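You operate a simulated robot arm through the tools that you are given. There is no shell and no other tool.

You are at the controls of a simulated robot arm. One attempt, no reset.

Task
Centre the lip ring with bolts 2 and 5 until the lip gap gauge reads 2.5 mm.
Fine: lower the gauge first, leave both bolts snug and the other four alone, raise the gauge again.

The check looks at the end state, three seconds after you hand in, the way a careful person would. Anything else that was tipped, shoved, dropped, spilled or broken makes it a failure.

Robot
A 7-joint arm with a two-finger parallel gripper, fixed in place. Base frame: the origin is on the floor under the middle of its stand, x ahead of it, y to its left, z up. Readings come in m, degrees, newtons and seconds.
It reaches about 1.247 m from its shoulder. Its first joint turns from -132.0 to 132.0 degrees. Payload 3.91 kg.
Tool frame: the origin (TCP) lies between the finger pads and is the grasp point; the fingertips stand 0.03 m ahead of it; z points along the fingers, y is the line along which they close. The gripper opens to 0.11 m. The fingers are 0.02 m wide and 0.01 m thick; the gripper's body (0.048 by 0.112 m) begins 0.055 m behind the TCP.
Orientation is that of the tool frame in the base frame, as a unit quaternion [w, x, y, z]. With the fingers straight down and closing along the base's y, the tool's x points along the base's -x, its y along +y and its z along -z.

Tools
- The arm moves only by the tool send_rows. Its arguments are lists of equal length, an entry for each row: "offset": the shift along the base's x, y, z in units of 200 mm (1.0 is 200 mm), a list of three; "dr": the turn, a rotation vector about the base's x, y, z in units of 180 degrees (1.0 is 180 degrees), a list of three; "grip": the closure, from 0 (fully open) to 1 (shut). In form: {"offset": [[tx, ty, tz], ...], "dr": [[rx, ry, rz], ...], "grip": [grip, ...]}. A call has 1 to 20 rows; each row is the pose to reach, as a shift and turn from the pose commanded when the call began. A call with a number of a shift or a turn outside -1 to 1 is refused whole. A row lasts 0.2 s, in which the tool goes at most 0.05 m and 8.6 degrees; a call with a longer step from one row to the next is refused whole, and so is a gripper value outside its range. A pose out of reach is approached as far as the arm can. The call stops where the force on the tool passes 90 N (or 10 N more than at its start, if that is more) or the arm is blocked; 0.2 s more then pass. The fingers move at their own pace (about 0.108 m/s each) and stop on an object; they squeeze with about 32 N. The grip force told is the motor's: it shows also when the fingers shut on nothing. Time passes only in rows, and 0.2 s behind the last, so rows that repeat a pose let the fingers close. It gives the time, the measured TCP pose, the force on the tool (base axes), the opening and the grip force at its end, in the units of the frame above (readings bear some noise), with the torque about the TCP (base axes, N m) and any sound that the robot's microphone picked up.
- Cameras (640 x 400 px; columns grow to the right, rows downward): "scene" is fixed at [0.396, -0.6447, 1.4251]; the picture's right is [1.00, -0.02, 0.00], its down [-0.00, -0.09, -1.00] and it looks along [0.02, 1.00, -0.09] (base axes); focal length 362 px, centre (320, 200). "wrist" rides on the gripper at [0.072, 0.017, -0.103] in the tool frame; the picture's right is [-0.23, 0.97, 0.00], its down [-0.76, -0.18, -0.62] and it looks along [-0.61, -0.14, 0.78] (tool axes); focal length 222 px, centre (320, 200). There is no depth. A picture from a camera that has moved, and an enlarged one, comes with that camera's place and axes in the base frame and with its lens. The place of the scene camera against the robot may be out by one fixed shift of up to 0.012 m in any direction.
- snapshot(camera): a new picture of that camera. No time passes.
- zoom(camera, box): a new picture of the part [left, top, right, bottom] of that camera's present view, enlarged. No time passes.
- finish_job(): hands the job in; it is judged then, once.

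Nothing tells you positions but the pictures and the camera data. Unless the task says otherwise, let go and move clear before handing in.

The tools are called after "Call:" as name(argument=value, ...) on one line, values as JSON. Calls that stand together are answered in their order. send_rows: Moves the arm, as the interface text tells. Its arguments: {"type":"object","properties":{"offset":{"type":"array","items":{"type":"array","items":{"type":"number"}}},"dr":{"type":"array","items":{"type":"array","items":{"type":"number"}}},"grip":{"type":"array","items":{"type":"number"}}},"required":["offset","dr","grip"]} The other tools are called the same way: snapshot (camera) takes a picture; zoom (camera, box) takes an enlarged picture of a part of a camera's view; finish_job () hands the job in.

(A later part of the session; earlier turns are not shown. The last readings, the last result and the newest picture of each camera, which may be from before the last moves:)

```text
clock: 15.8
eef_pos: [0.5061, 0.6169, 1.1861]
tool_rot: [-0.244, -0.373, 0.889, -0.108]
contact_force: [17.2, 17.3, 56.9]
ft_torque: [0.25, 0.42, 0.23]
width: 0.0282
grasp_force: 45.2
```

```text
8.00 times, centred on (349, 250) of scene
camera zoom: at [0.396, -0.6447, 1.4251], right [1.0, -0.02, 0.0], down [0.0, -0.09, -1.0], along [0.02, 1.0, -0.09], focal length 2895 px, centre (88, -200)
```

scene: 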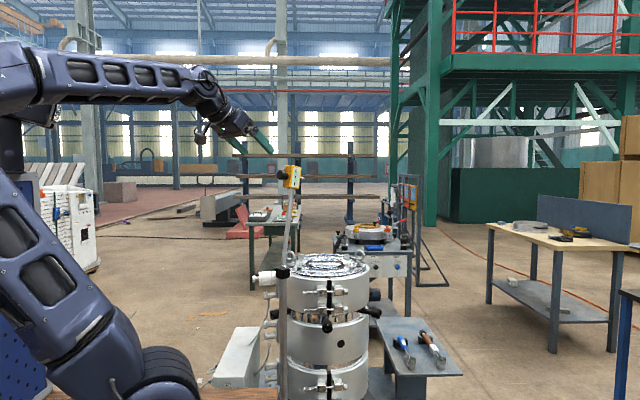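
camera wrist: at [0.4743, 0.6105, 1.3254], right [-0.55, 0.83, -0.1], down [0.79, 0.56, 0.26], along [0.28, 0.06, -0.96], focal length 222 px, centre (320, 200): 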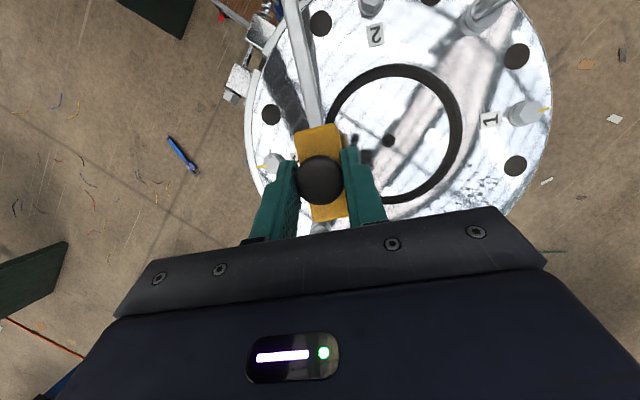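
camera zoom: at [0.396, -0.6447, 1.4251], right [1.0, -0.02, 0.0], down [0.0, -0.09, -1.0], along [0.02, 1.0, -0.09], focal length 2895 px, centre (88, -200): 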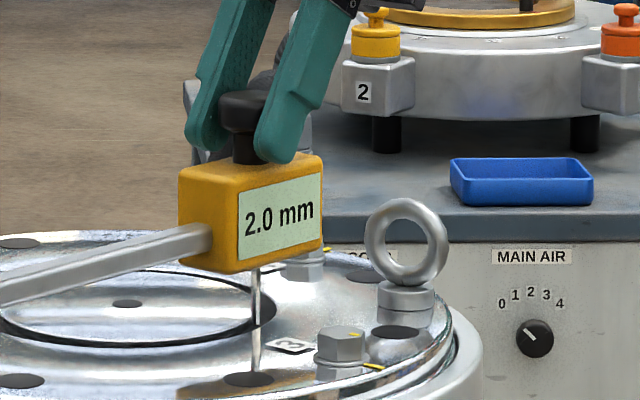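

It's hit its lower stop (57 N upward). I'll back off the pressing force, then open the fingers.

Call:
send_rows(offset=[[0.002, 0.0, 0.018], [0.002, 0.0, 0.02], [0.002, 0.0, 0.02], [0.002, 0.0, 0.02], [0.002, 0.0, 0.02]], dr=[[0, 0, 0], [0, 0, 0], [0, 0, 0], [0, 0, 0], [0, 0, 0]], grip=[1, 1, 0.5, 0.3, 0.3])

Call:
zoom(camera="scene", box=[310, 215, 390, 275])

Call:
snapshot(camera="wrist")

```text
clock: 17.0
eef_pos: [0.5059, 0.6183, 1.1849]
tool_rot: [-0.246, -0.374, 0.888, -0.11]
contact_force: [-0.7, 0.0, -0.4]
ft_torque: [0.01, 0.01, -0.02]
width: 0.0768
grasp_force: 0.0
```

```text
6.67 times, centred on (350, 245) of scene
camera zoom: at [0.396, -0.6447, 1.4251], right [1.0, -0.02, 0.0], down [0.0, -0.09, -1.0], along [0.02, 1.0, -0.09], focal length 2412 px, centre (120, -100)
```

zoom: 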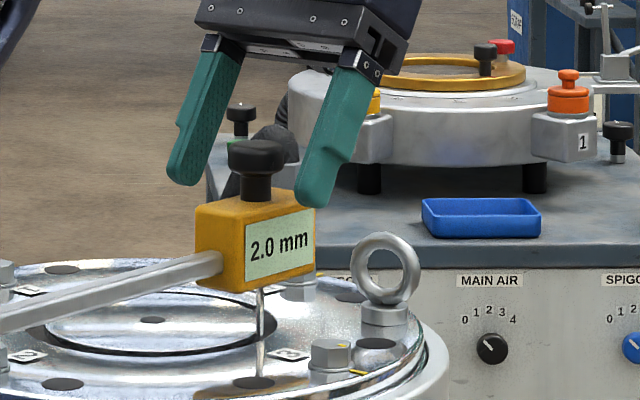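

```text
taken
camera wrist: at [0.4877, 0.6256, 1.312], right [-0.56, 0.82, -0.13], down [0.81, 0.57, 0.14], along [0.19, -0.03, -0.98], focal length 222 px, centre (320, 200)
```

wrist: 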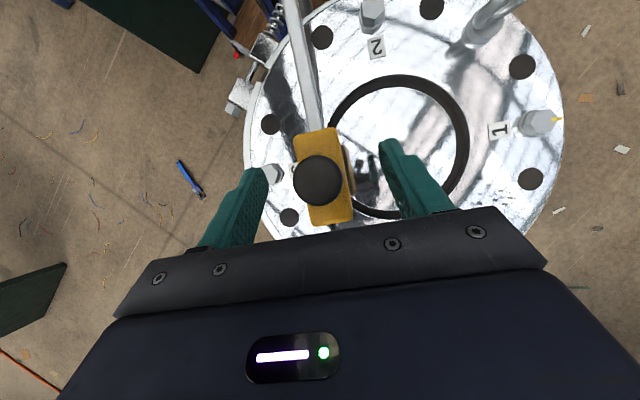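

The gauge stays seated reading 2.0 mm. Retreating along the tool axis, then straightening the hand to get ready to inspect bolts 2 and 5.

Call:
send_rows(offset=[[0.07, 0.075, 0.17], [0.14, 0.15, 0.34], [0.21, 0.225, 0.51], [0.25, 0.27, 0.65], [0.25, 0.27, 0.8], [0.25, 0.27, 0.95]], dr=[[0, 0, 0], [0, 0, 0], [0, 0, 0], [0.033, -0.033, 0], [0.066, -0.066, 0], [0.099, -0.099, 0]], grip=[0.3, 0.3, 0.3, 0.3, 0.3, 0.3])

Call:
snapshot(camera="wrist")

Call:
snapshot(camera="scene")

```text
clock: 18.4
eef_pos: [0.5541, 0.6691, 1.3834]
tool_rot: [-0.044, -0.385, 0.922, -0.028]
contact_force: [0.1, -0.8, 1.5]
ft_torque: [0.1, 0.0, 0.0]
width: 0.0771
grasp_force: 0.0
out of reach, approached as far as the arm can: row 2, 3, 4, 5
```

```text
taken
camera wrist: at [0.4978, 0.6386, 1.494], right [-0.53, 0.85, -0.04], down [0.7, 0.46, 0.54], along [0.48, 0.26, -0.84], focal length 222 px, centre (320, 200)
```

wrist: 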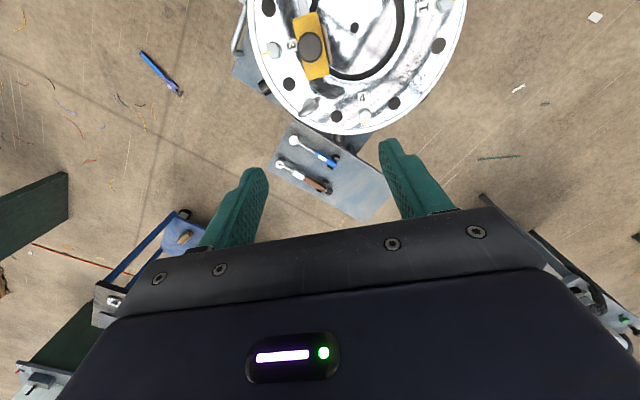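

```text
taken
```

scene: 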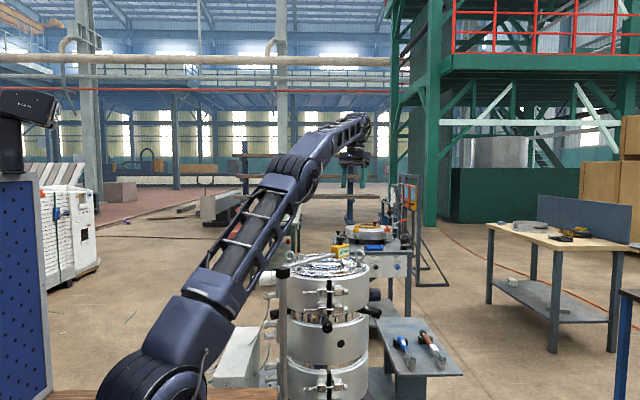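

Arm is clear of the gauge, which still sits lowered. Let me zoom the scene on the right-front bolt's label and index mark, and re-read the gauge.

Call:
zoom(camera="scene", box=[358, 296, 382, 326])

Call:
zoom(camera="scene", box=[325, 225, 373, 275])

Call:
zoom(camera="scene", box=[205, 260, 305, 400])

```text
13.33 times, centred on (370, 311) of scene
camera zoom: at [0.396, -0.6447, 1.4251], right [1.0, -0.02, 0.0], down [0.0, -0.09, -1.0], along [0.02, 1.0, -0.09], focal length 4825 px, centre (-347, -1280)
```

zoom: 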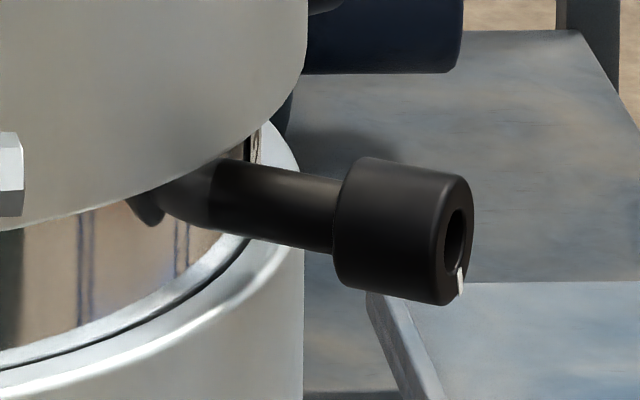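

```text
8.00 times, centred on (349, 250) of scene
camera zoom: at [0.396, -0.6447, 1.4251], right [1.0, -0.02, 0.0], down [0.0, -0.09, -1.0], along [0.02, 1.0, -0.09], focal length 2895 px, centre (88, -200)
```

zoom: 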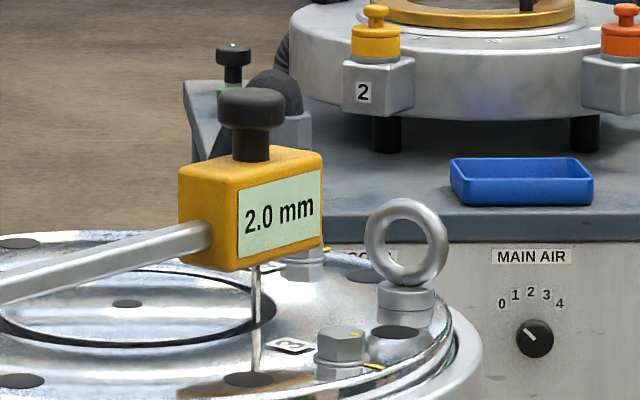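

```text
2.86 times, centred on (255, 330) of scene
camera zoom: at [0.396, -0.6447, 1.4251], right [1.0, -0.02, 0.0], down [0.0, -0.09, -1.0], along [0.02, 1.0, -0.09], focal length 1034 px, centre (506, -171)
```

zoom: 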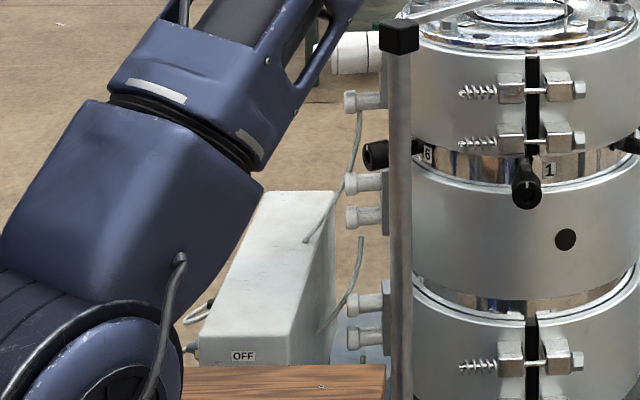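

The gauge still reads 2.0 mm, and the right-front bolt's mark points down. Next I'll move to the left-back side at safe height to find bolt 5.

Call:
send_rows(offset=[[-0.16, 0.05, 0], [-0.33, 0.1, 0], [-0.5, 0.15, 0], [-0.67, 0.2, 0], [-0.84, 0.25, 0], [-1.0, 0.3, 0]], dr=[[0, 0, -0.042], [0, 0, -0.084], [0, 0, -0.126], [0, 0, -0.168], [0, 0, -0.21], [0, 0, -0.25]], grip=[0, 0, 0, 0, 0, 0])

Call:
send_rows(offset=[[-0.17, 0.1, 0], [-0.34, 0.2, 0], [-0.51, 0.3, 0], [-0.68, 0.4, 0], [-0.85, 0.5, 0], [-1.0, 0.6, 0]], dr=[[0, 0, -0.04], [0, 0, -0.08], [0, 0, -0.12], [0, 0, -0.16], [0, 0, -0.167], [0, 0, -0.167]], grip=[0, 0, 0, 0, 0, 0])

Call:
snapshot(camera="wrist")

Call:
snapshot(camera="scene")

```text
clock: 19.8
eef_pos: [0.3544, 0.7332, 1.3802]
tool_rot: [-0.053, -0.002, 0.999, -0.007]
contact_force: [0.5, -1.0, -0.1]
ft_torque: [0.04, 0.06, 0.01]
width: 0.1101
grasp_force: 0.0
```

```text
clock: 21.2
eef_pos: [0.1607, 0.8323, 1.3659]
tool_rot: [-0.053, 0.257, 0.965, 0.008]
contact_force: [-0.4, -0.9, 1.2]
ft_torque: [-0.01, -0.01, 0.01]
width: 0.1101
grasp_force: 0.0
out of reach, approached as far as the arm can: row 5, 6
```

```text
taken
camera wrist: at [0.1179, 0.8779, 1.4771], right [0.68, 0.73, -0.04], down [0.63, -0.56, 0.54], along [0.38, -0.39, -0.84], focal length 222 px, centre (320, 200)
```

wrist: 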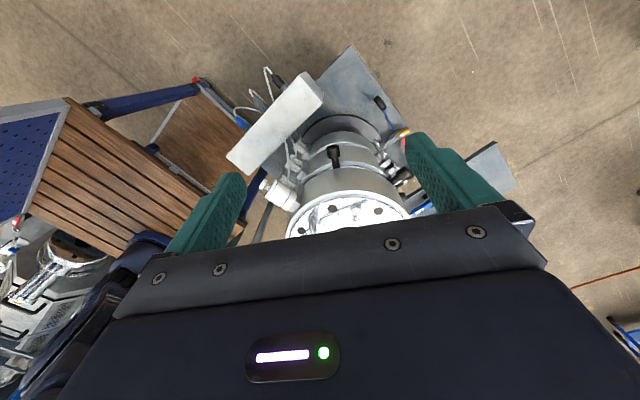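

```text
taken
```

scene: 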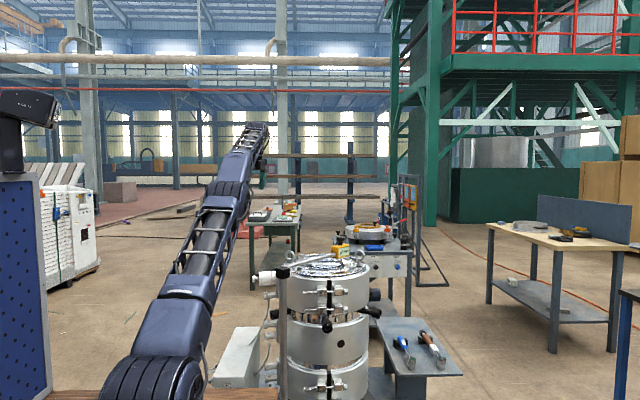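

I can now see the left-back side with bolt 5 in view near the terminal box. Zooming in.

Call:
zoom(camera="wrist", box=[256, 100, 436, 220])

Call:
zoom(camera="wrist", box=[310, 130, 374, 175])

Call:
zoom(camera="wrist", box=[200, 40, 400, 175])

```text
3.33 times, centred on (346, 160) of wrist
camera zoom: at [0.1179, 0.8779, 1.4771], right [0.68, 0.73, -0.04], down [0.63, -0.56, 0.54], along [0.38, -0.39, -0.84], focal length 740 px, centre (233, 333)
```

zoom: 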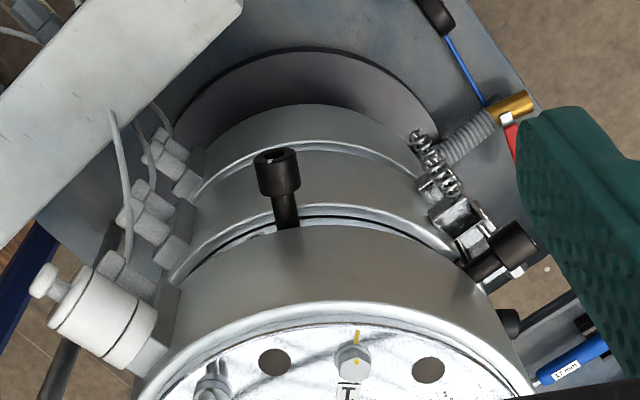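

```text
8.89 times, centred on (342, 152) of wrist
camera zoom: at [0.1179, 0.8779, 1.4771], right [0.68, 0.73, -0.04], down [0.63, -0.56, 0.54], along [0.38, -0.39, -0.84], focal length 1974 px, centre (124, 622)
```

zoom: 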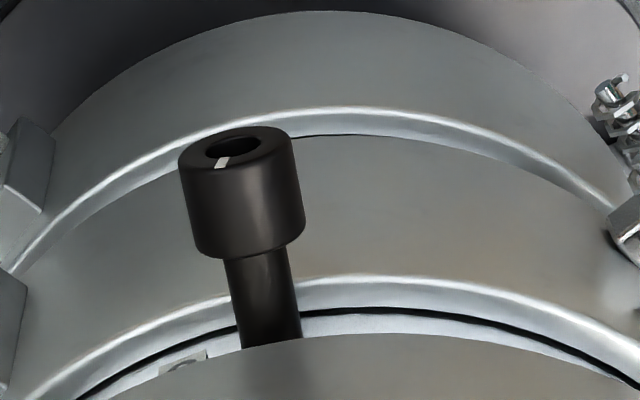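

```text
2.96 times, centred on (300, 108) of wrist
camera zoom: at [0.1179, 0.8779, 1.4771], right [0.68, 0.73, -0.04], down [0.63, -0.56, 0.54], along [0.38, -0.39, -0.84], focal length 658 px, centre (379, 474)
```

zoom: 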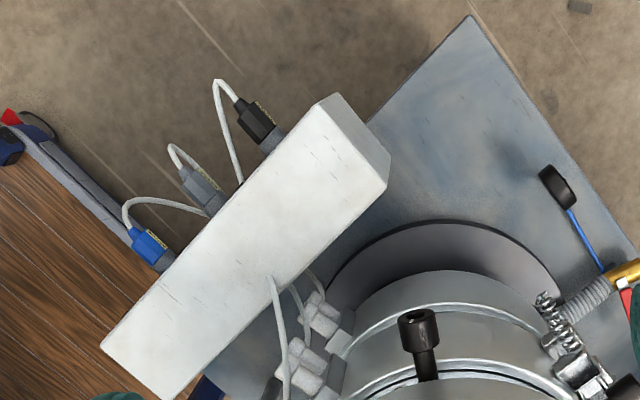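

Bolt 5 is the left-back cap (mark near 12 o'clock); bolt 2 is the opposite one at right-front (mark near 5:30). To raise the gap I'll first back off bolt 2, so I'm moving over the die (above the gauge) toward the right-front side.

Call:
send_rows(offset=[[0.17, -0.11, 0], [0.34, -0.23, 0], [0.51, -0.34, 0], [0.68, -0.46, 0], [0.85, -0.57, 0], [1.0, -0.68, 0]], dr=[[0, 0, 0], [0, 0, 0], [0, 0, 0], [0, 0, 0], [0, 0, 0], [0, 0, 0]], grip=[0, 0, 0, 0, 0, 0])

Call:
send_rows(offset=[[0.17, -0.12, 0], [0.34, -0.24, 0], [0.51, -0.36, 0], [0.68, -0.48, 0], [0.85, -0.6, 0], [1.0, -0.72, 0]], dr=[[0, 0, 0], [0, 0, 0], [0, 0, 0], [0, 0, 0], [0, 0, 0], [0, 0, 0]], grip=[0, 0, 0, 0, 0, 0])

Call:
snapshot(camera="scene")

```text
clock: 22.6
eef_pos: [0.3613, 0.6945, 1.3656]
tool_rot: [-0.054, 0.256, 0.965, 0.007]
contact_force: [-0.7, 0.6, 0.0]
ft_torque: [0.0, -0.06, 0.03]
width: 0.11
grasp_force: 0.1
```

```text
clock: 24.0
eef_pos: [0.5594, 0.5485, 1.3682]
tool_rot: [-0.053, 0.255, 0.966, 0.008]
contact_force: [-0.7, 0.5, 0.2]
ft_torque: [0.02, -0.08, -0.01]
width: 0.1098
grasp_force: 0.1
```

```text
taken
```

scene: 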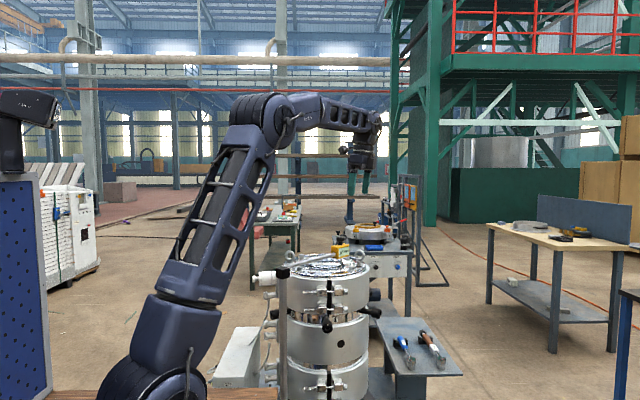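

Now pitching the hand toward horizontal (fingers pointing back at the die) while moving out and down on the right-front side.

Call:
send_rows(offset=[[0.1, -0.03, -0.06], [0.2, -0.06, -0.12], [0.3, -0.09, -0.2], [0.4, -0.12, -0.28], [0.5, -0.15, -0.36], [0.6, -0.18, -0.46], [0.7, -0.21, -0.58], [0.78, -0.24, -0.7], [0.8, -0.26, -0.83], [0.825, -0.285, -0.95]], dr=[[0.02333, 0.04041, 0], [0.04667, 0.08083, 0], [0.07, 0.12124, 0], [0.09333, 0.16166, 0], [0.11667, 0.20207, 0], [0.14, 0.24249, 0], [0.16333, 0.2829, 0], [0.18667, 0.32332, 0], [0.21, 0.36373, 0], [0.23333, 0.40415, 0]], grip=[0, 0, 0, 0, 0, 0, 0, 0, 0, 0])

Call:
snapshot(camera="scene")

Call:
snapshot(camera="wrist")

```text
clock: 26.2
eef_pos: [0.7269, 0.4944, 1.1795]
tool_rot: [0.685, -0.174, -0.684, -0.179]
contact_force: [-1.1, 0.1, 1.0]
ft_torque: [0.01, -0.06, -0.02]
width: 0.1102
grasp_force: 0.1
```

```text
taken
```

scene: 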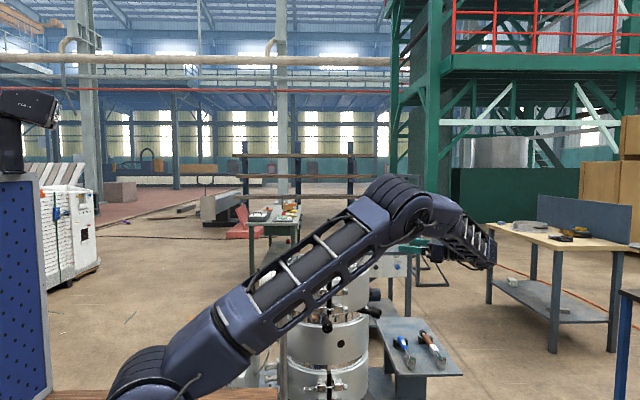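

```text
taken
camera wrist: at [0.8261, 0.4574, 1.2524], right [0.47, 0.85, -0.22], down [0.46, -0.45, -0.76], along [-0.75, 0.26, -0.61], focal length 222 px, centre (320, 200)
```

wrist: 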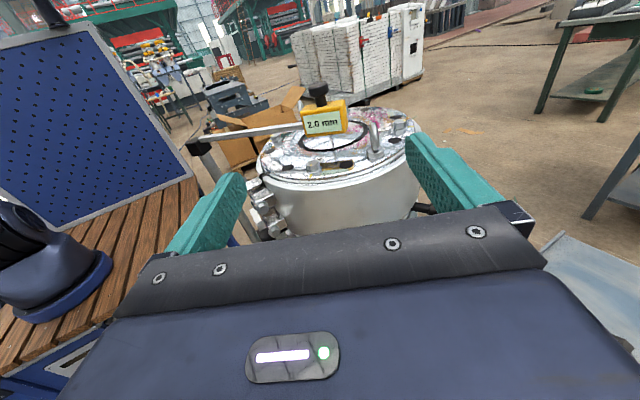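

The hand is horizontal pointing at the die from the right-front, and the wrist camera also sees the gauge (2.0 mm). Descending toward bolt 2's height while staying clear.

Call:
send_rows(offset=[[0, 0, -0.15], [0, 0, -0.3], [0, 0, -0.45], [0, 0, -0.6], [0, 0, -0.75], [0, 0, -0.9]], dr=[[0, 0, 0], [0, 0, -0.006], [0, 0, -0.006], [0, 0, -0.006], [0, 0, -0.006], [0, 0, -0.006]], grip=[0, 0, 0, 0, 0, 0])

Call:
snapshot(camera="scene")

Call:
snapshot(camera="wrist")

```text
clock: 27.6
eef_pos: [0.7278, 0.4921, 0.9964]
tool_rot: [-0.683, 0.182, 0.683, 0.186]
contact_force: [-0.7, 0.1, 1.2]
ft_torque: [0.02, 0.01, 0.03]
width: 0.1096
grasp_force: 0.2
```

```text
taken
```

scene: 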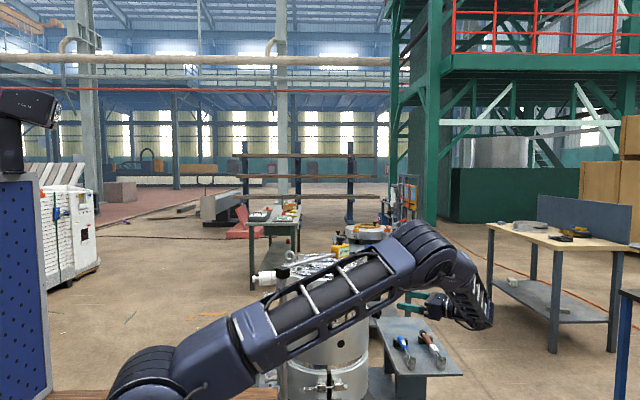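

```text
taken
camera wrist: at [0.8244, 0.4556, 1.0686], right [0.49, 0.84, -0.22], down [0.45, -0.46, -0.76], along [-0.75, 0.27, -0.61], focal length 222 px, centre (320, 200)
```

wrist: 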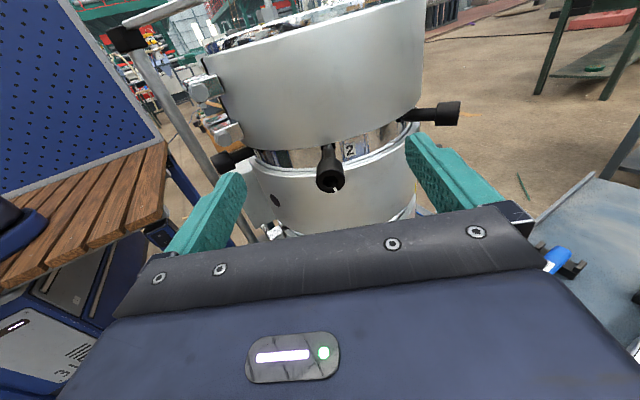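

The wrist view confirms label "2" beside this bolt. Zooming to measure its position and mark.

Call:
zoom(camera="wrist", box=[290, 130, 370, 200])

Call:
zoom(camera="scene", box=[330, 210, 370, 265])

```text
5.71 times, centred on (330, 165) of wrist
camera zoom: at [0.8244, 0.4556, 1.0686], right [0.49, 0.84, -0.22], down [0.45, -0.46, -0.76], along [-0.75, 0.27, -0.61], focal length 1269 px, centre (263, 400)
```

zoom: 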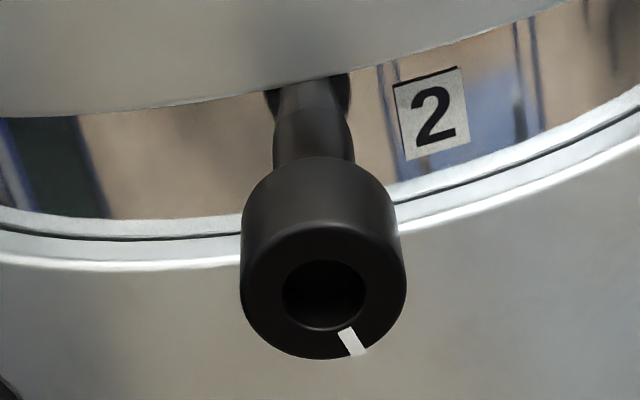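

```text
7.27 times, centred on (350, 238) of scene
camera zoom: at [0.396, -0.6447, 1.4251], right [1.0, -0.02, 0.0], down [0.0, -0.09, -1.0], along [0.02, 1.0, -0.09], focal length 2632 px, centre (102, -73)
```

zoom: 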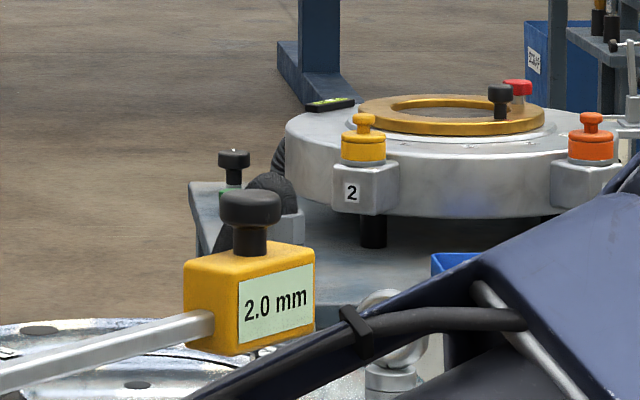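

Bolt 2's cap is clearly visible with its mark around 5:30. I'll descend to bolt height (about 0.928) still outside, then re-check alignment.

Call:
send_rows(offset=[[-0.02, 0.012, -0.12], [-0.04, 0.024, -0.24], [-0.06, 0.036, -0.342], [-0.06, 0.036, -0.342]], dr=[[0, 0, 0], [0, 0, 0], [0, 0, 0], [0, 0, 0]], grip=[0, 0, 0, 0])

Call:
zoom(camera="wrist", box=[200, 80, 440, 230])

Call:
snapshot(camera="scene")

```text
clock: 28.6
eef_pos: [0.7131, 0.4998, 0.9272]
tool_rot: [0.683, -0.184, -0.683, -0.186]
contact_force: [-0.3, -0.6, -0.4]
ft_torque: [0.02, -0.02, 0.01]
width: 0.1102
grasp_force: 0.3
```

```text
2.67 times, centred on (320, 155) of wrist
camera zoom: at [0.8125, 0.462, 1.0008], right [0.49, 0.84, -0.22], down [0.45, -0.46, -0.76], along [-0.75, 0.27, -0.61], focal length 592 px, centre (320, 320)
```

zoom: 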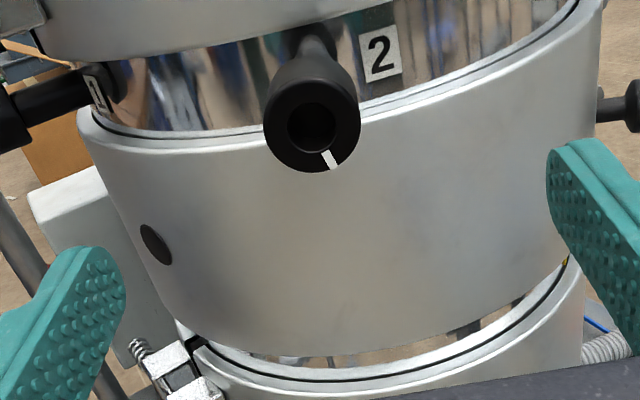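

```text
taken
```

scene: 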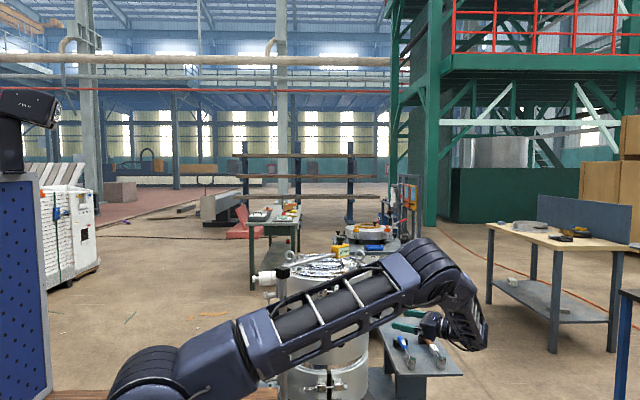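

Triangulating gives the bolt 2 face at about (0.635, 0.542, 0.931). Moving in along the bolt axis so the pads straddle the cap.

Call:
send_rows(offset=[[-0.11, 0.06, 0.019], [-0.22, 0.12, 0.019], [-0.33, 0.18, 0.019], [-0.4255, 0.231, 0.019], [-0.4255, 0.231, 0.019]], dr=[[0, 0, 0], [0, 0, 0], [0, 0, 0], [0, 0, 0], [0, 0, 0]], grip=[0, 0, 0, 0, 0])

Call:
snapshot(camera="wrist")

Call:
zoom(camera="scene", box=[300, 220, 460, 345])

```text
clock: 29.8
eef_pos: [0.6312, 0.5457, 0.9315]
tool_rot: [-0.682, 0.183, 0.683, 0.187]
contact_force: [-0.2, 0.0, -0.4]
ft_torque: [0.02, -0.02, 0.02]
width: 0.1099
grasp_force: 0.1
```

```text
taken
camera wrist: at [0.7294, 0.5079, 1.0046], right [0.49, 0.84, -0.22], down [0.45, -0.46, -0.76], along [-0.75, 0.27, -0.61], focal length 222 px, centre (320, 200)
```

wrist: 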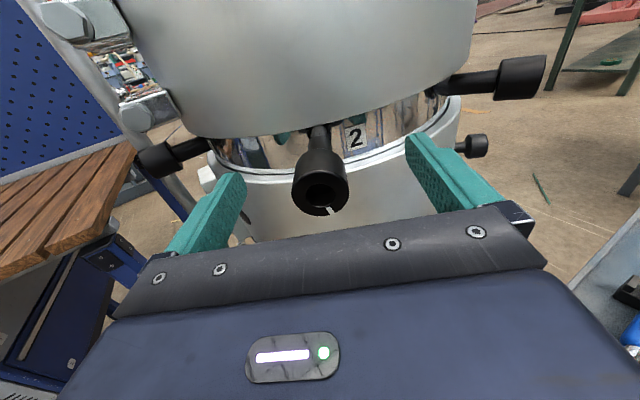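

```text
3.20 times, centred on (380, 282) of scene
camera zoom: at [0.396, -0.6447, 1.4251], right [1.0, -0.02, 0.0], down [0.0, -0.09, -1.0], along [0.02, 1.0, -0.09], focal length 1158 px, centre (128, -64)
```

zoom: 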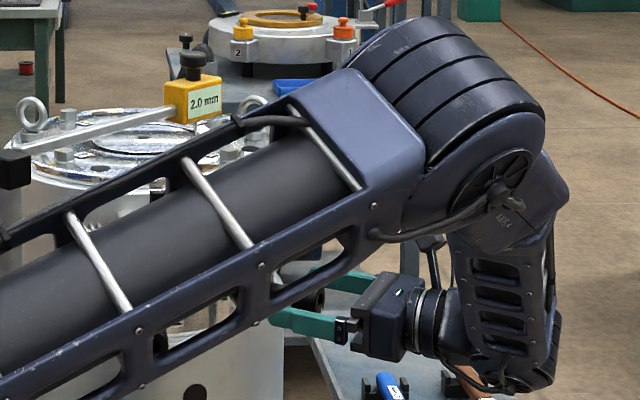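

The cap is centred between the pads. Closing on bolt 2's cap.

Call:
send_rows(offset=[[0, 0, 0], [0, 0, 0], [0, 0, 0], [0, 0, 0]], dr=[[0, 0, 0], [0, 0, 0], [0, 0, 0], [0, 0, 0]], grip=[1, 1, 1, 1])

Call:
zoom(camera="wrist", box=[220, 120, 420, 245])

```text
clock: 30.8
eef_pos: [0.6309, 0.5452, 0.9319]
tool_rot: [0.683, -0.183, -0.683, -0.186]
contact_force: [-2.0, -4.0, -0.2]
ft_torque: [-0.03, 0.0, 0.7]
width: 0.0328
grasp_force: 44.8
```

```text
3.20 times, centred on (320, 182) of wrist
camera zoom: at [0.7294, 0.5077, 1.0045], right [0.49, 0.84, -0.22], down [0.45, -0.46, -0.76], along [-0.75, 0.27, -0.61], focal length 711 px, centre (320, 256)
```

zoom: 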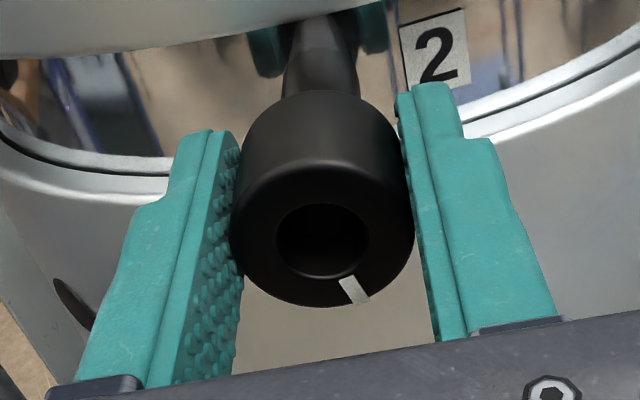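

Gripped cleanly (32.8 mm). I'll try loosening bolt 2 by a small 24° counter-clockwise turn (seen from outside) and watch the torque and gauge.

Call:
send_rows(offset=[[0, 0, 0], [0, 0, 0], [0, 0, 0]], dr=[[0.0385, -0.0223, 0], [0.0769, -0.0447, 0], [0.1153, -0.067, 0]], grip=[1, 1, 1])

Call:
zoom(camera="wrist", box=[220, 120, 420, 245])

Call:
zoom(camera="scene", box=[330, 220, 370, 265])

```text
clock: 31.6
eef_pos: [0.6306, 0.5461, 0.9309]
tool_rot: [-0.629, 0.036, 0.706, 0.324]
contact_force: [1.5, -36.9, -2.2]
ft_torque: [0.08, 0.25, 1.25]
width: 0.0328
grasp_force: 45.6
```

```text
3.20 times, centred on (320, 182) of wrist
camera zoom: at [0.7135, 0.4804, 1.0048], right [0.49, 0.85, 0.19], down [0.61, -0.18, -0.77], along [-0.62, 0.5, -0.61], focal length 711 px, centre (320, 256)
```

zoom: 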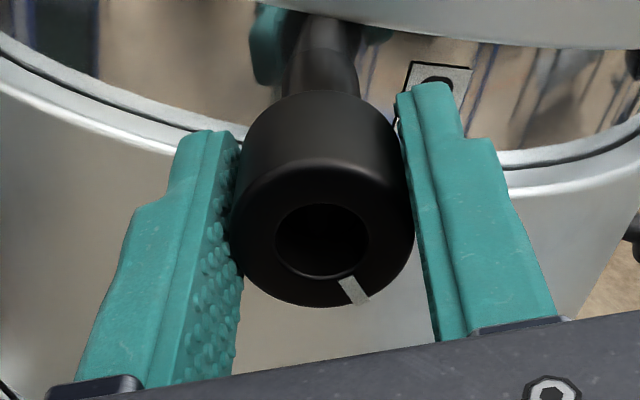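

```text
8.89 times, centred on (350, 242) of scene
camera zoom: at [0.396, -0.6447, 1.4251], right [1.0, -0.02, 0.0], down [0.0, -0.09, -1.0], along [0.02, 1.0, -0.09], focal length 3217 px, centre (53, -178)
```

zoom: 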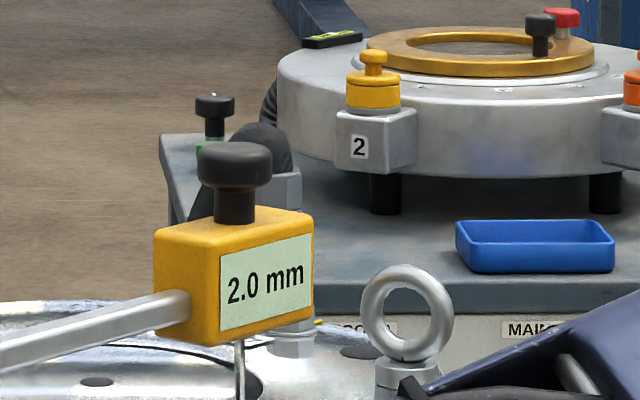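

The bolt turned with the fingers (mark moved 24°) at low torque; gauge still 2.0. I'll relieve the side load and continue loosening another 40°.

Call:
send_rows(offset=[[-0.003, -0.006, 0], [-0.003, -0.006, 0], [-0.003, -0.006, 0], [-0.003, -0.006, 0], [-0.003, -0.006, 0], [-0.003, -0.006, 0]], dr=[[0, 0, 0], [0.0385, -0.0223, 0], [0.0769, -0.0447, 0], [0.1153, -0.067, 0], [0.1537, -0.0894, 0], [0.1922, -0.1117, 0]], grip=[1, 1, 1, 1, 1, 1])

Call:
zoom(camera="wrist", box=[220, 120, 420, 245])

Call:
zoom(camera="scene", box=[330, 220, 370, 265])

```text
clock: 33.0
eef_pos: [0.6304, 0.5445, 0.9299]
tool_rot: [-0.481, -0.207, 0.675, 0.519]
contact_force: [21.8, -20.2, -20.4]
ft_torque: [-0.3, -0.51, 0.49]
width: 0.0327
grasp_force: 45.0
```

```text
3.20 times, centred on (320, 182) of wrist
camera zoom: at [0.6909, 0.4422, 0.9779], right [0.32, 0.54, 0.78], down [0.84, 0.21, -0.49], along [-0.43, 0.81, -0.39], focal length 711 px, centre (320, 256)
```

zoom: 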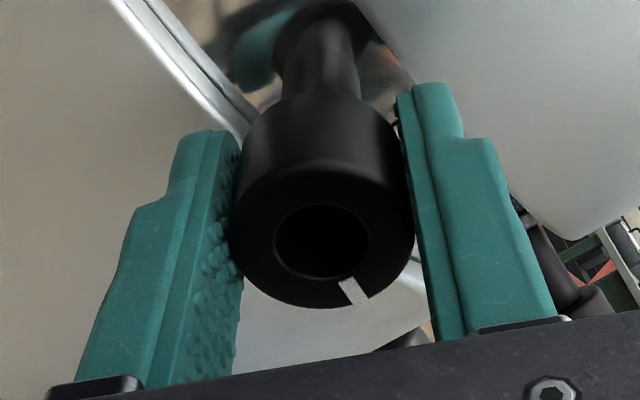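

```text
8.89 times, centred on (350, 242) of scene
camera zoom: at [0.396, -0.6447, 1.4251], right [1.0, -0.02, 0.0], down [0.0, -0.09, -1.0], along [0.02, 1.0, -0.09], focal length 3217 px, centre (53, -178)
```

zoom: 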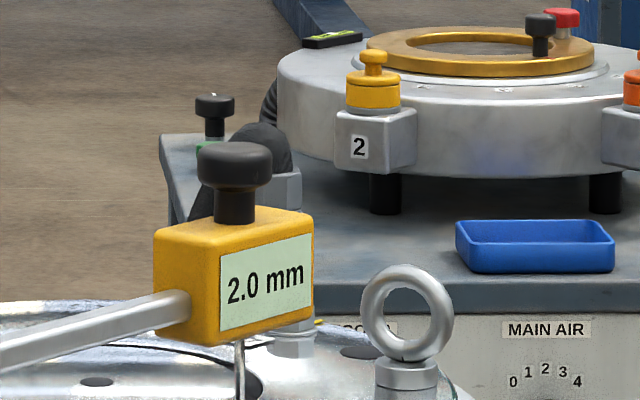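

The bolt is now loosened 64° with the gauge unchanged at 2.0. Continuing with another 56° loosening, easing outward and down slightly to relieve force.

Call:
send_rows(offset=[[0.003, -0.004, -0.004], [0.003, -0.004, -0.005], [0.003, -0.004, -0.005], [0.004, -0.004, -0.005], [0.004, -0.004, -0.005], [0.004, -0.004, -0.005], [0.004, -0.004, -0.005], [0.004, -0.004, -0.005]], dr=[[0, 0, 0], [0.0385, -0.0223, 0], [0.0769, -0.0447, 0], [0.1153, -0.067, 0], [0.1537, -0.0894, 0], [0.1922, -0.1117, 0], [0.2306, -0.1341, 0], [0.2691, -0.1564, 0]], grip=[1, 1, 1, 1, 1, 1, 1, 1])

Call:
zoom(camera="wrist", box=[220, 120, 420, 245])

Call:
snapshot(camera="scene")

```text
clock: 34.8
eef_pos: [0.6303, 0.5451, 0.9289]
tool_rot: [-0.18, -0.501, 0.498, 0.685]
contact_force: [-0.1, -7.7, -26.1]
ft_torque: [-0.21, -0.33, 0.22]
width: 0.033
grasp_force: 45.6
```

```text
3.20 times, centred on (320, 182) of wrist
camera zoom: at [0.6844, 0.4312, 0.9077], right [-0.15, -0.26, 0.96], down [0.91, 0.33, 0.23], along [-0.38, 0.91, 0.19], focal length 711 px, centre (320, 256)
```

zoom: 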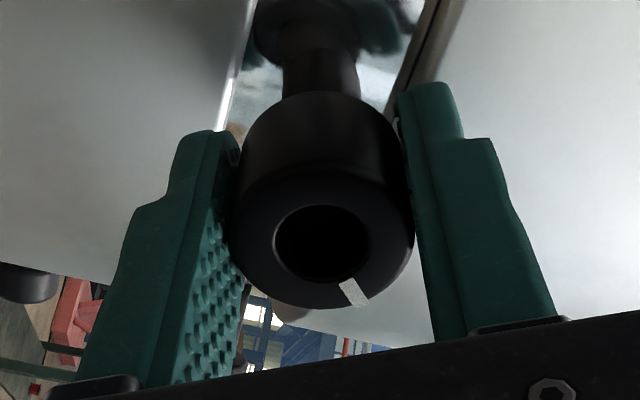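

```text
taken
```

scene: 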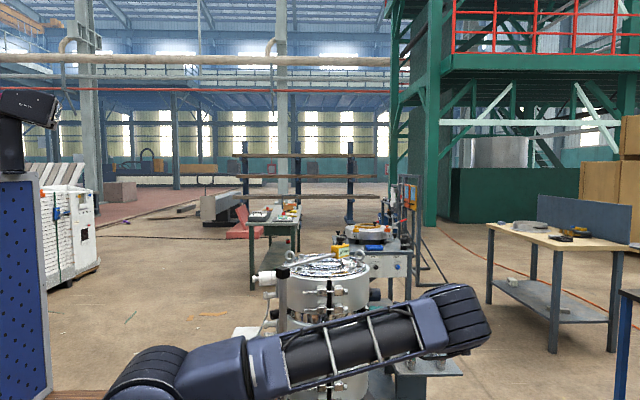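

The elbow has dropped while rotating; I need to check its clearance to the bench and wrenches before going any further.

Call:
zoom(camera="scene", box=[300, 230, 500, 400])

Call:
snapshot(camera="wrist")

Call:
zoom(camera="scene", box=[330, 220, 370, 265])

```text
2.35 times, centred on (400, 315) of scene
camera zoom: at [0.396, -0.6447, 1.4251], right [1.0, -0.02, 0.0], down [0.0, -0.09, -1.0], along [0.02, 1.0, -0.09], focal length 852 px, centre (132, -71)
```

zoom: 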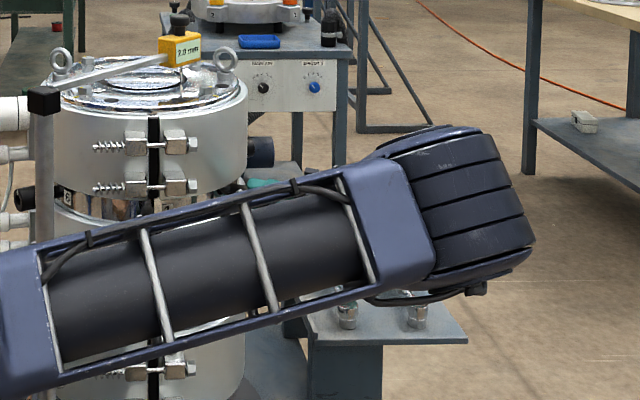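

```text
taken
camera wrist: at [0.6844, 0.4312, 0.9077], right [-0.15, -0.26, 0.96], down [0.91, 0.33, 0.23], along [-0.38, 0.91, 0.19], focal length 222 px, centre (320, 200)
```

wrist: 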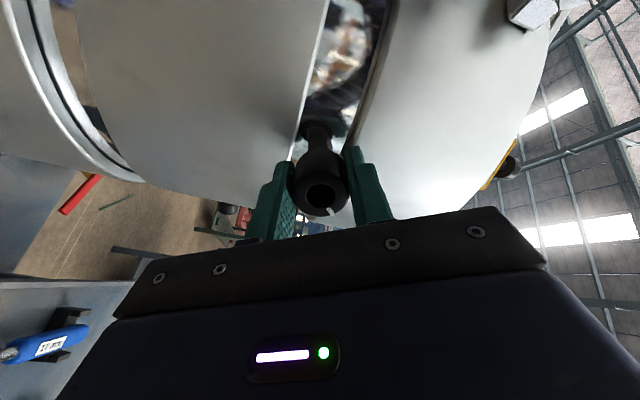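

```text
8.89 times, centred on (350, 242) of scene
camera zoom: at [0.396, -0.6447, 1.4251], right [1.0, -0.02, 0.0], down [0.0, -0.09, -1.0], along [0.02, 1.0, -0.09], focal length 3217 px, centre (53, -178)
```

zoom: 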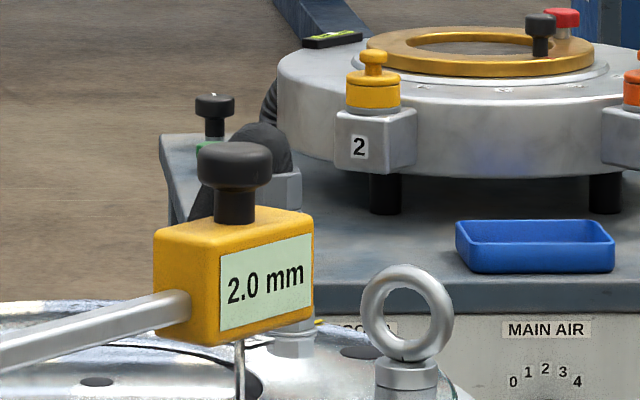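

The elbow is actually well above the bench (perspective), and gauge and wrenches are undisturbed. Bolt 2 has been loosened 120°. I'll open, rotate the hand back, and regrip to loosen a bit more for enough slack.

Call:
send_rows(offset=[[0, 0, 0], [0, 0, 0], [0, 0, 0], [0, 0, 0.005], [0, 0, 0.005], [0, 0, 0.005], [0, 0, 0.005], [0, 0, 0.005], [0, 0, 0.005], [0, 0, 0.005], [0, 0, 0.005], [0, 0, 0.005], [0, 0, 0.005], [0, 0, 0.005], [0, 0, 0.005], [0, 0, 0.005], [0, 0, 0.005], [0, 0, 0.005]], dr=[[0, 0, 0], [0, 0, 0], [0, 0, 0], [-0.0385, 0.0223, 0], [-0.0769, 0.0447, 0], [-0.1153, 0.067, 0], [-0.1537, 0.0894, 0], [-0.1922, 0.1117, 0], [-0.2306, 0.1341, 0], [-0.2691, 0.1564, 0], [-0.3075, 0.1788, 0], [-0.346, 0.2011, 0], [-0.3844, 0.2234, 0], [-0.4229, 0.2458, 0], [-0.4613, 0.2681, 0], [-0.4998, 0.2905, 0], [-0.5382, 0.3128, 0], [-0.5767, 0.3352, 0]], grip=[0.4, 0, 0, 0, 0, 0, 0, 0, 0, 0, 0, 0, 0, 0, 0, 0, 0, 0])

Call:
snapshot(camera="wrist")

Call:
snapshot(camera="scene")

```text
clock: 38.6
eef_pos: [0.6295, 0.5439, 0.932]
tool_rot: [0.683, -0.183, -0.683, -0.184]
contact_force: [-0.8, -0.9, 0.7]
ft_torque: [0.0, 0.0, 0.01]
width: 0.1102
grasp_force: 0.0
```

```text
taken
camera wrist: at [0.728, 0.5059, 1.0045], right [0.49, 0.84, -0.23], down [0.45, -0.47, -0.76], along [-0.75, 0.27, -0.61], focal length 222 px, centre (320, 200)
```

wrist: 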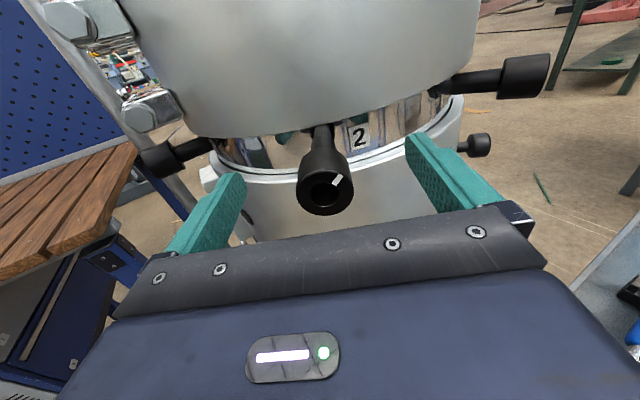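

```text
taken
```

scene: 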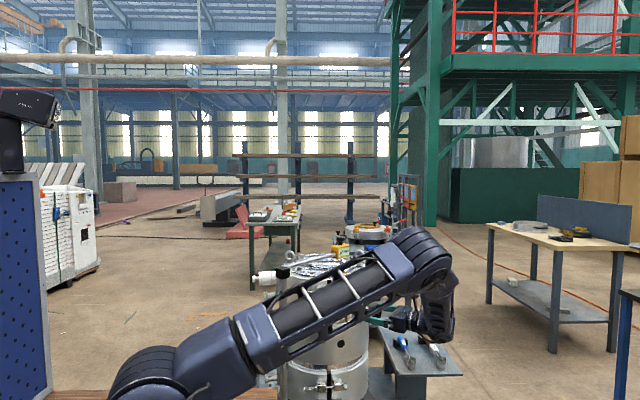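

Back at camera-up, bolt 2's mark is now at about 1:30, as expected after 120°. Re-centring slightly and regripping for a further 64° of loosening.

Call:
send_rows(offset=[[0.005, 0.009, 0], [0.005, 0.009, 0], [0.005, 0.009, 0], [0.005, 0.009, 0], [0.005, 0.009, 0], [0.005, 0.009, 0], [0.005, 0.009, 0], [0.005, 0.008, 0], [0.005, 0.007, 0], [0.005, 0.006, -0.002], [0.005, 0.005, -0.004], [0.005, 0.005, -0.006]], dr=[[0, 0, 0], [0, 0, 0], [0, 0, 0], [0, 0, 0], [0.0385, -0.0223, 0], [0.0769, -0.0447, 0], [0.1153, -0.067, 0], [0.1537, -0.0894, 0], [0.1922, -0.1117, 0], [0.2306, -0.1341, 0], [0.2691, -0.1564, 0], [0.3075, -0.1788, 0]], grip=[0.5, 1, 1, 1, 1, 1, 1, 1, 1, 1, 1, 1])

Call:
zoom(camera="wrist", box=[220, 120, 420, 245])

Call:
zoom(camera="scene", box=[330, 220, 370, 265])

```text
clock: 41.2
eef_pos: [0.6303, 0.5453, 0.9302]
tool_rot: [-0.481, -0.209, 0.675, 0.519]
contact_force: [-25.9, -8.3, -7.2]
ft_torque: [-0.08, -0.02, 0.77]
width: 0.0324
grasp_force: 45.1
```

```text
3.20 times, centred on (320, 182) of wrist
camera zoom: at [0.6915, 0.4421, 0.9777], right [0.31, 0.54, 0.78], down [0.84, 0.22, -0.49], along [-0.44, 0.81, -0.39], focal length 711 px, centre (320, 256)
```

zoom: 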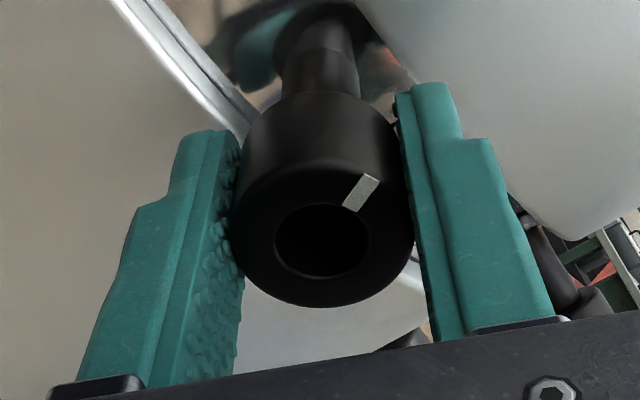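

```text
8.89 times, centred on (350, 242) of scene
camera zoom: at [0.396, -0.6447, 1.4251], right [1.0, -0.02, 0.0], down [0.0, -0.09, -1.0], along [0.02, 1.0, -0.09], focal length 3217 px, centre (53, -178)
```

zoom: 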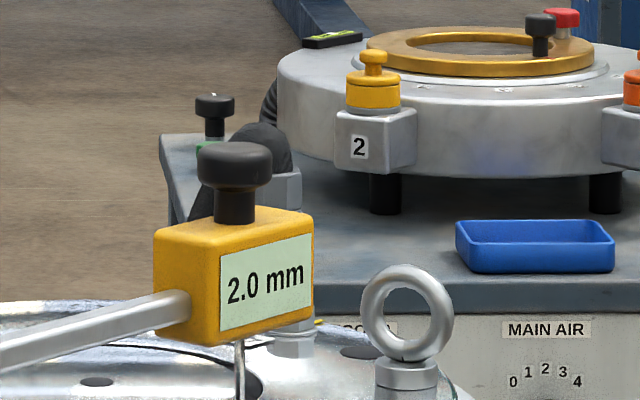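

Bolt 2 is now loosened 184° (mark about 11:30), gauge still 2.0. Releasing and retreating outward while rotating the hand back level.

Call:
send_rows(offset=[[0, 0, 0], [0, 0, 0], [0, 0, 0], [0.08, -0.046, 0], [0.17, -0.098, 0], [0.26, -0.15, 0], [0.35, -0.202, 0], [0.45, -0.26, 0], [0.45, -0.26, 0.1], [0.45, -0.26, 0.25], [0.45, -0.26, 0.4], [0.45, -0.26, 0.55]], dr=[[0, 0, 0], [0, 0, 0], [0, 0, 0], [0, 0, 0], [-0.0385, 0.0223, 0], [-0.0769, 0.0447, 0], [-0.1153, 0.067, 0], [-0.1537, 0.0894, 0], [-0.1922, 0.1117, 0], [-0.2306, 0.1341, 0], [-0.2691, 0.1564, 0], [-0.3075, 0.1788, 0]], grip=[0.4, 0, 0, 0, 0, 0, 0, 0, 0, 0, 0, 0])

Call:
snapshot(camera="wrist")

Call:
snapshot(camera="scene")

```text
clock: 43.8
eef_pos: [0.7231, 0.4918, 1.0386]
tool_rot: [0.683, -0.184, -0.682, -0.185]
contact_force: [0.3, 0.3, -0.3]
ft_torque: [-0.01, 0.05, 0.01]
width: 0.11
grasp_force: 0.1
```

```text
taken
camera wrist: at [0.8219, 0.4531, 1.1115], right [0.49, 0.84, -0.23], down [0.45, -0.47, -0.76], along [-0.75, 0.27, -0.61], focal length 222 px, centre (320, 200)
```

wrist: 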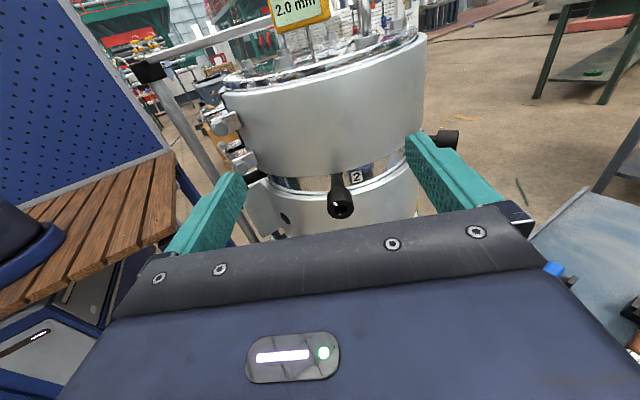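

```text
taken
```

scene: 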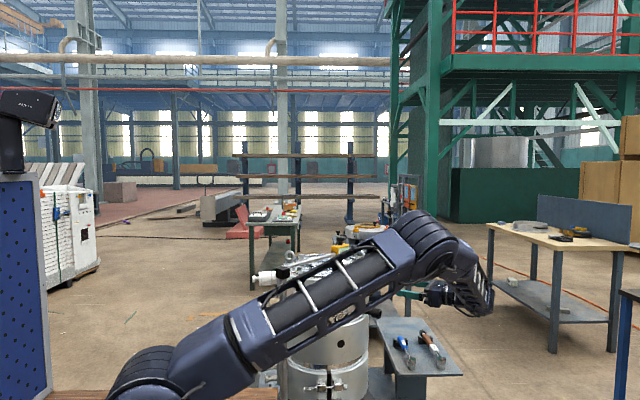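

Now going up, then reversing the pitch to point down again above the die.

Call:
send_rows(offset=[[0, 0, 0.2], [0, 0, 0.4], [0, 0, 0.6], [0, 0, 0.7]], dr=[[0, 0, 0], [0, 0, 0], [0, 0, 0], [0, 0, 0]], grip=[0, 0, 0, 0])

Call:
send_rows(offset=[[-0.025, 0.025, 0.12], [-0.045, 0.045, 0.25], [-0.125, 0.075, 0.37], [-0.225, 0.105, 0.49], [-0.325, 0.135, 0.59], [-0.425, 0.165, 0.67], [-0.525, 0.195, 0.75], [-0.625, 0.225, 0.83], [-0.725, 0.255, 0.9], [-0.825, 0.285, 0.95]], dr=[[-0.02333, -0.04041, 0], [-0.04667, -0.08083, 0], [-0.07, -0.12124, 0], [-0.09333, -0.16166, 0], [-0.11667, -0.20207, 0], [-0.14, -0.24249, 0], [-0.16333, -0.2829, 0], [-0.18667, -0.32332, 0], [-0.21, -0.36373, 0], [-0.23333, -0.40415, 0]], grip=[0, 0, 0, 0, 0, 0, 0, 0, 0, 0])

Call:
snapshot(camera="scene")

```text
clock: 44.8
eef_pos: [0.72, 0.4941, 1.1801]
tool_rot: [0.683, -0.184, -0.682, -0.186]
contact_force: [0.3, -0.5, -0.1]
ft_torque: [0.0, 0.03, 0.0]
width: 0.1099
grasp_force: 0.0
```

```text
clock: 47.0
eef_pos: [0.5568, 0.5504, 1.3704]
tool_rot: [-0.049, 0.257, 0.965, 0.015]
contact_force: [1.0, -0.2, 0.1]
ft_torque: [0.05, 0.06, -0.04]
width: 0.11
grasp_force: 0.2
```

```text
taken
```

scene: 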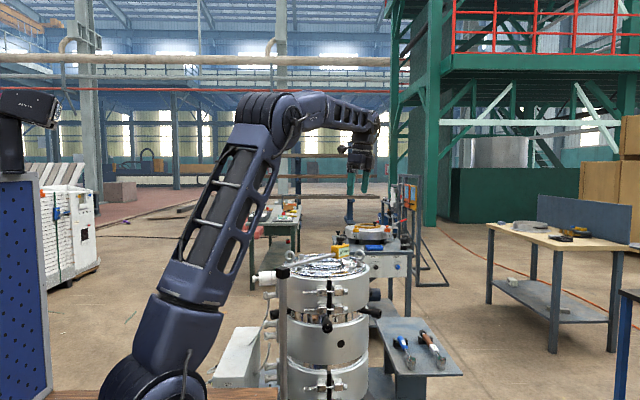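

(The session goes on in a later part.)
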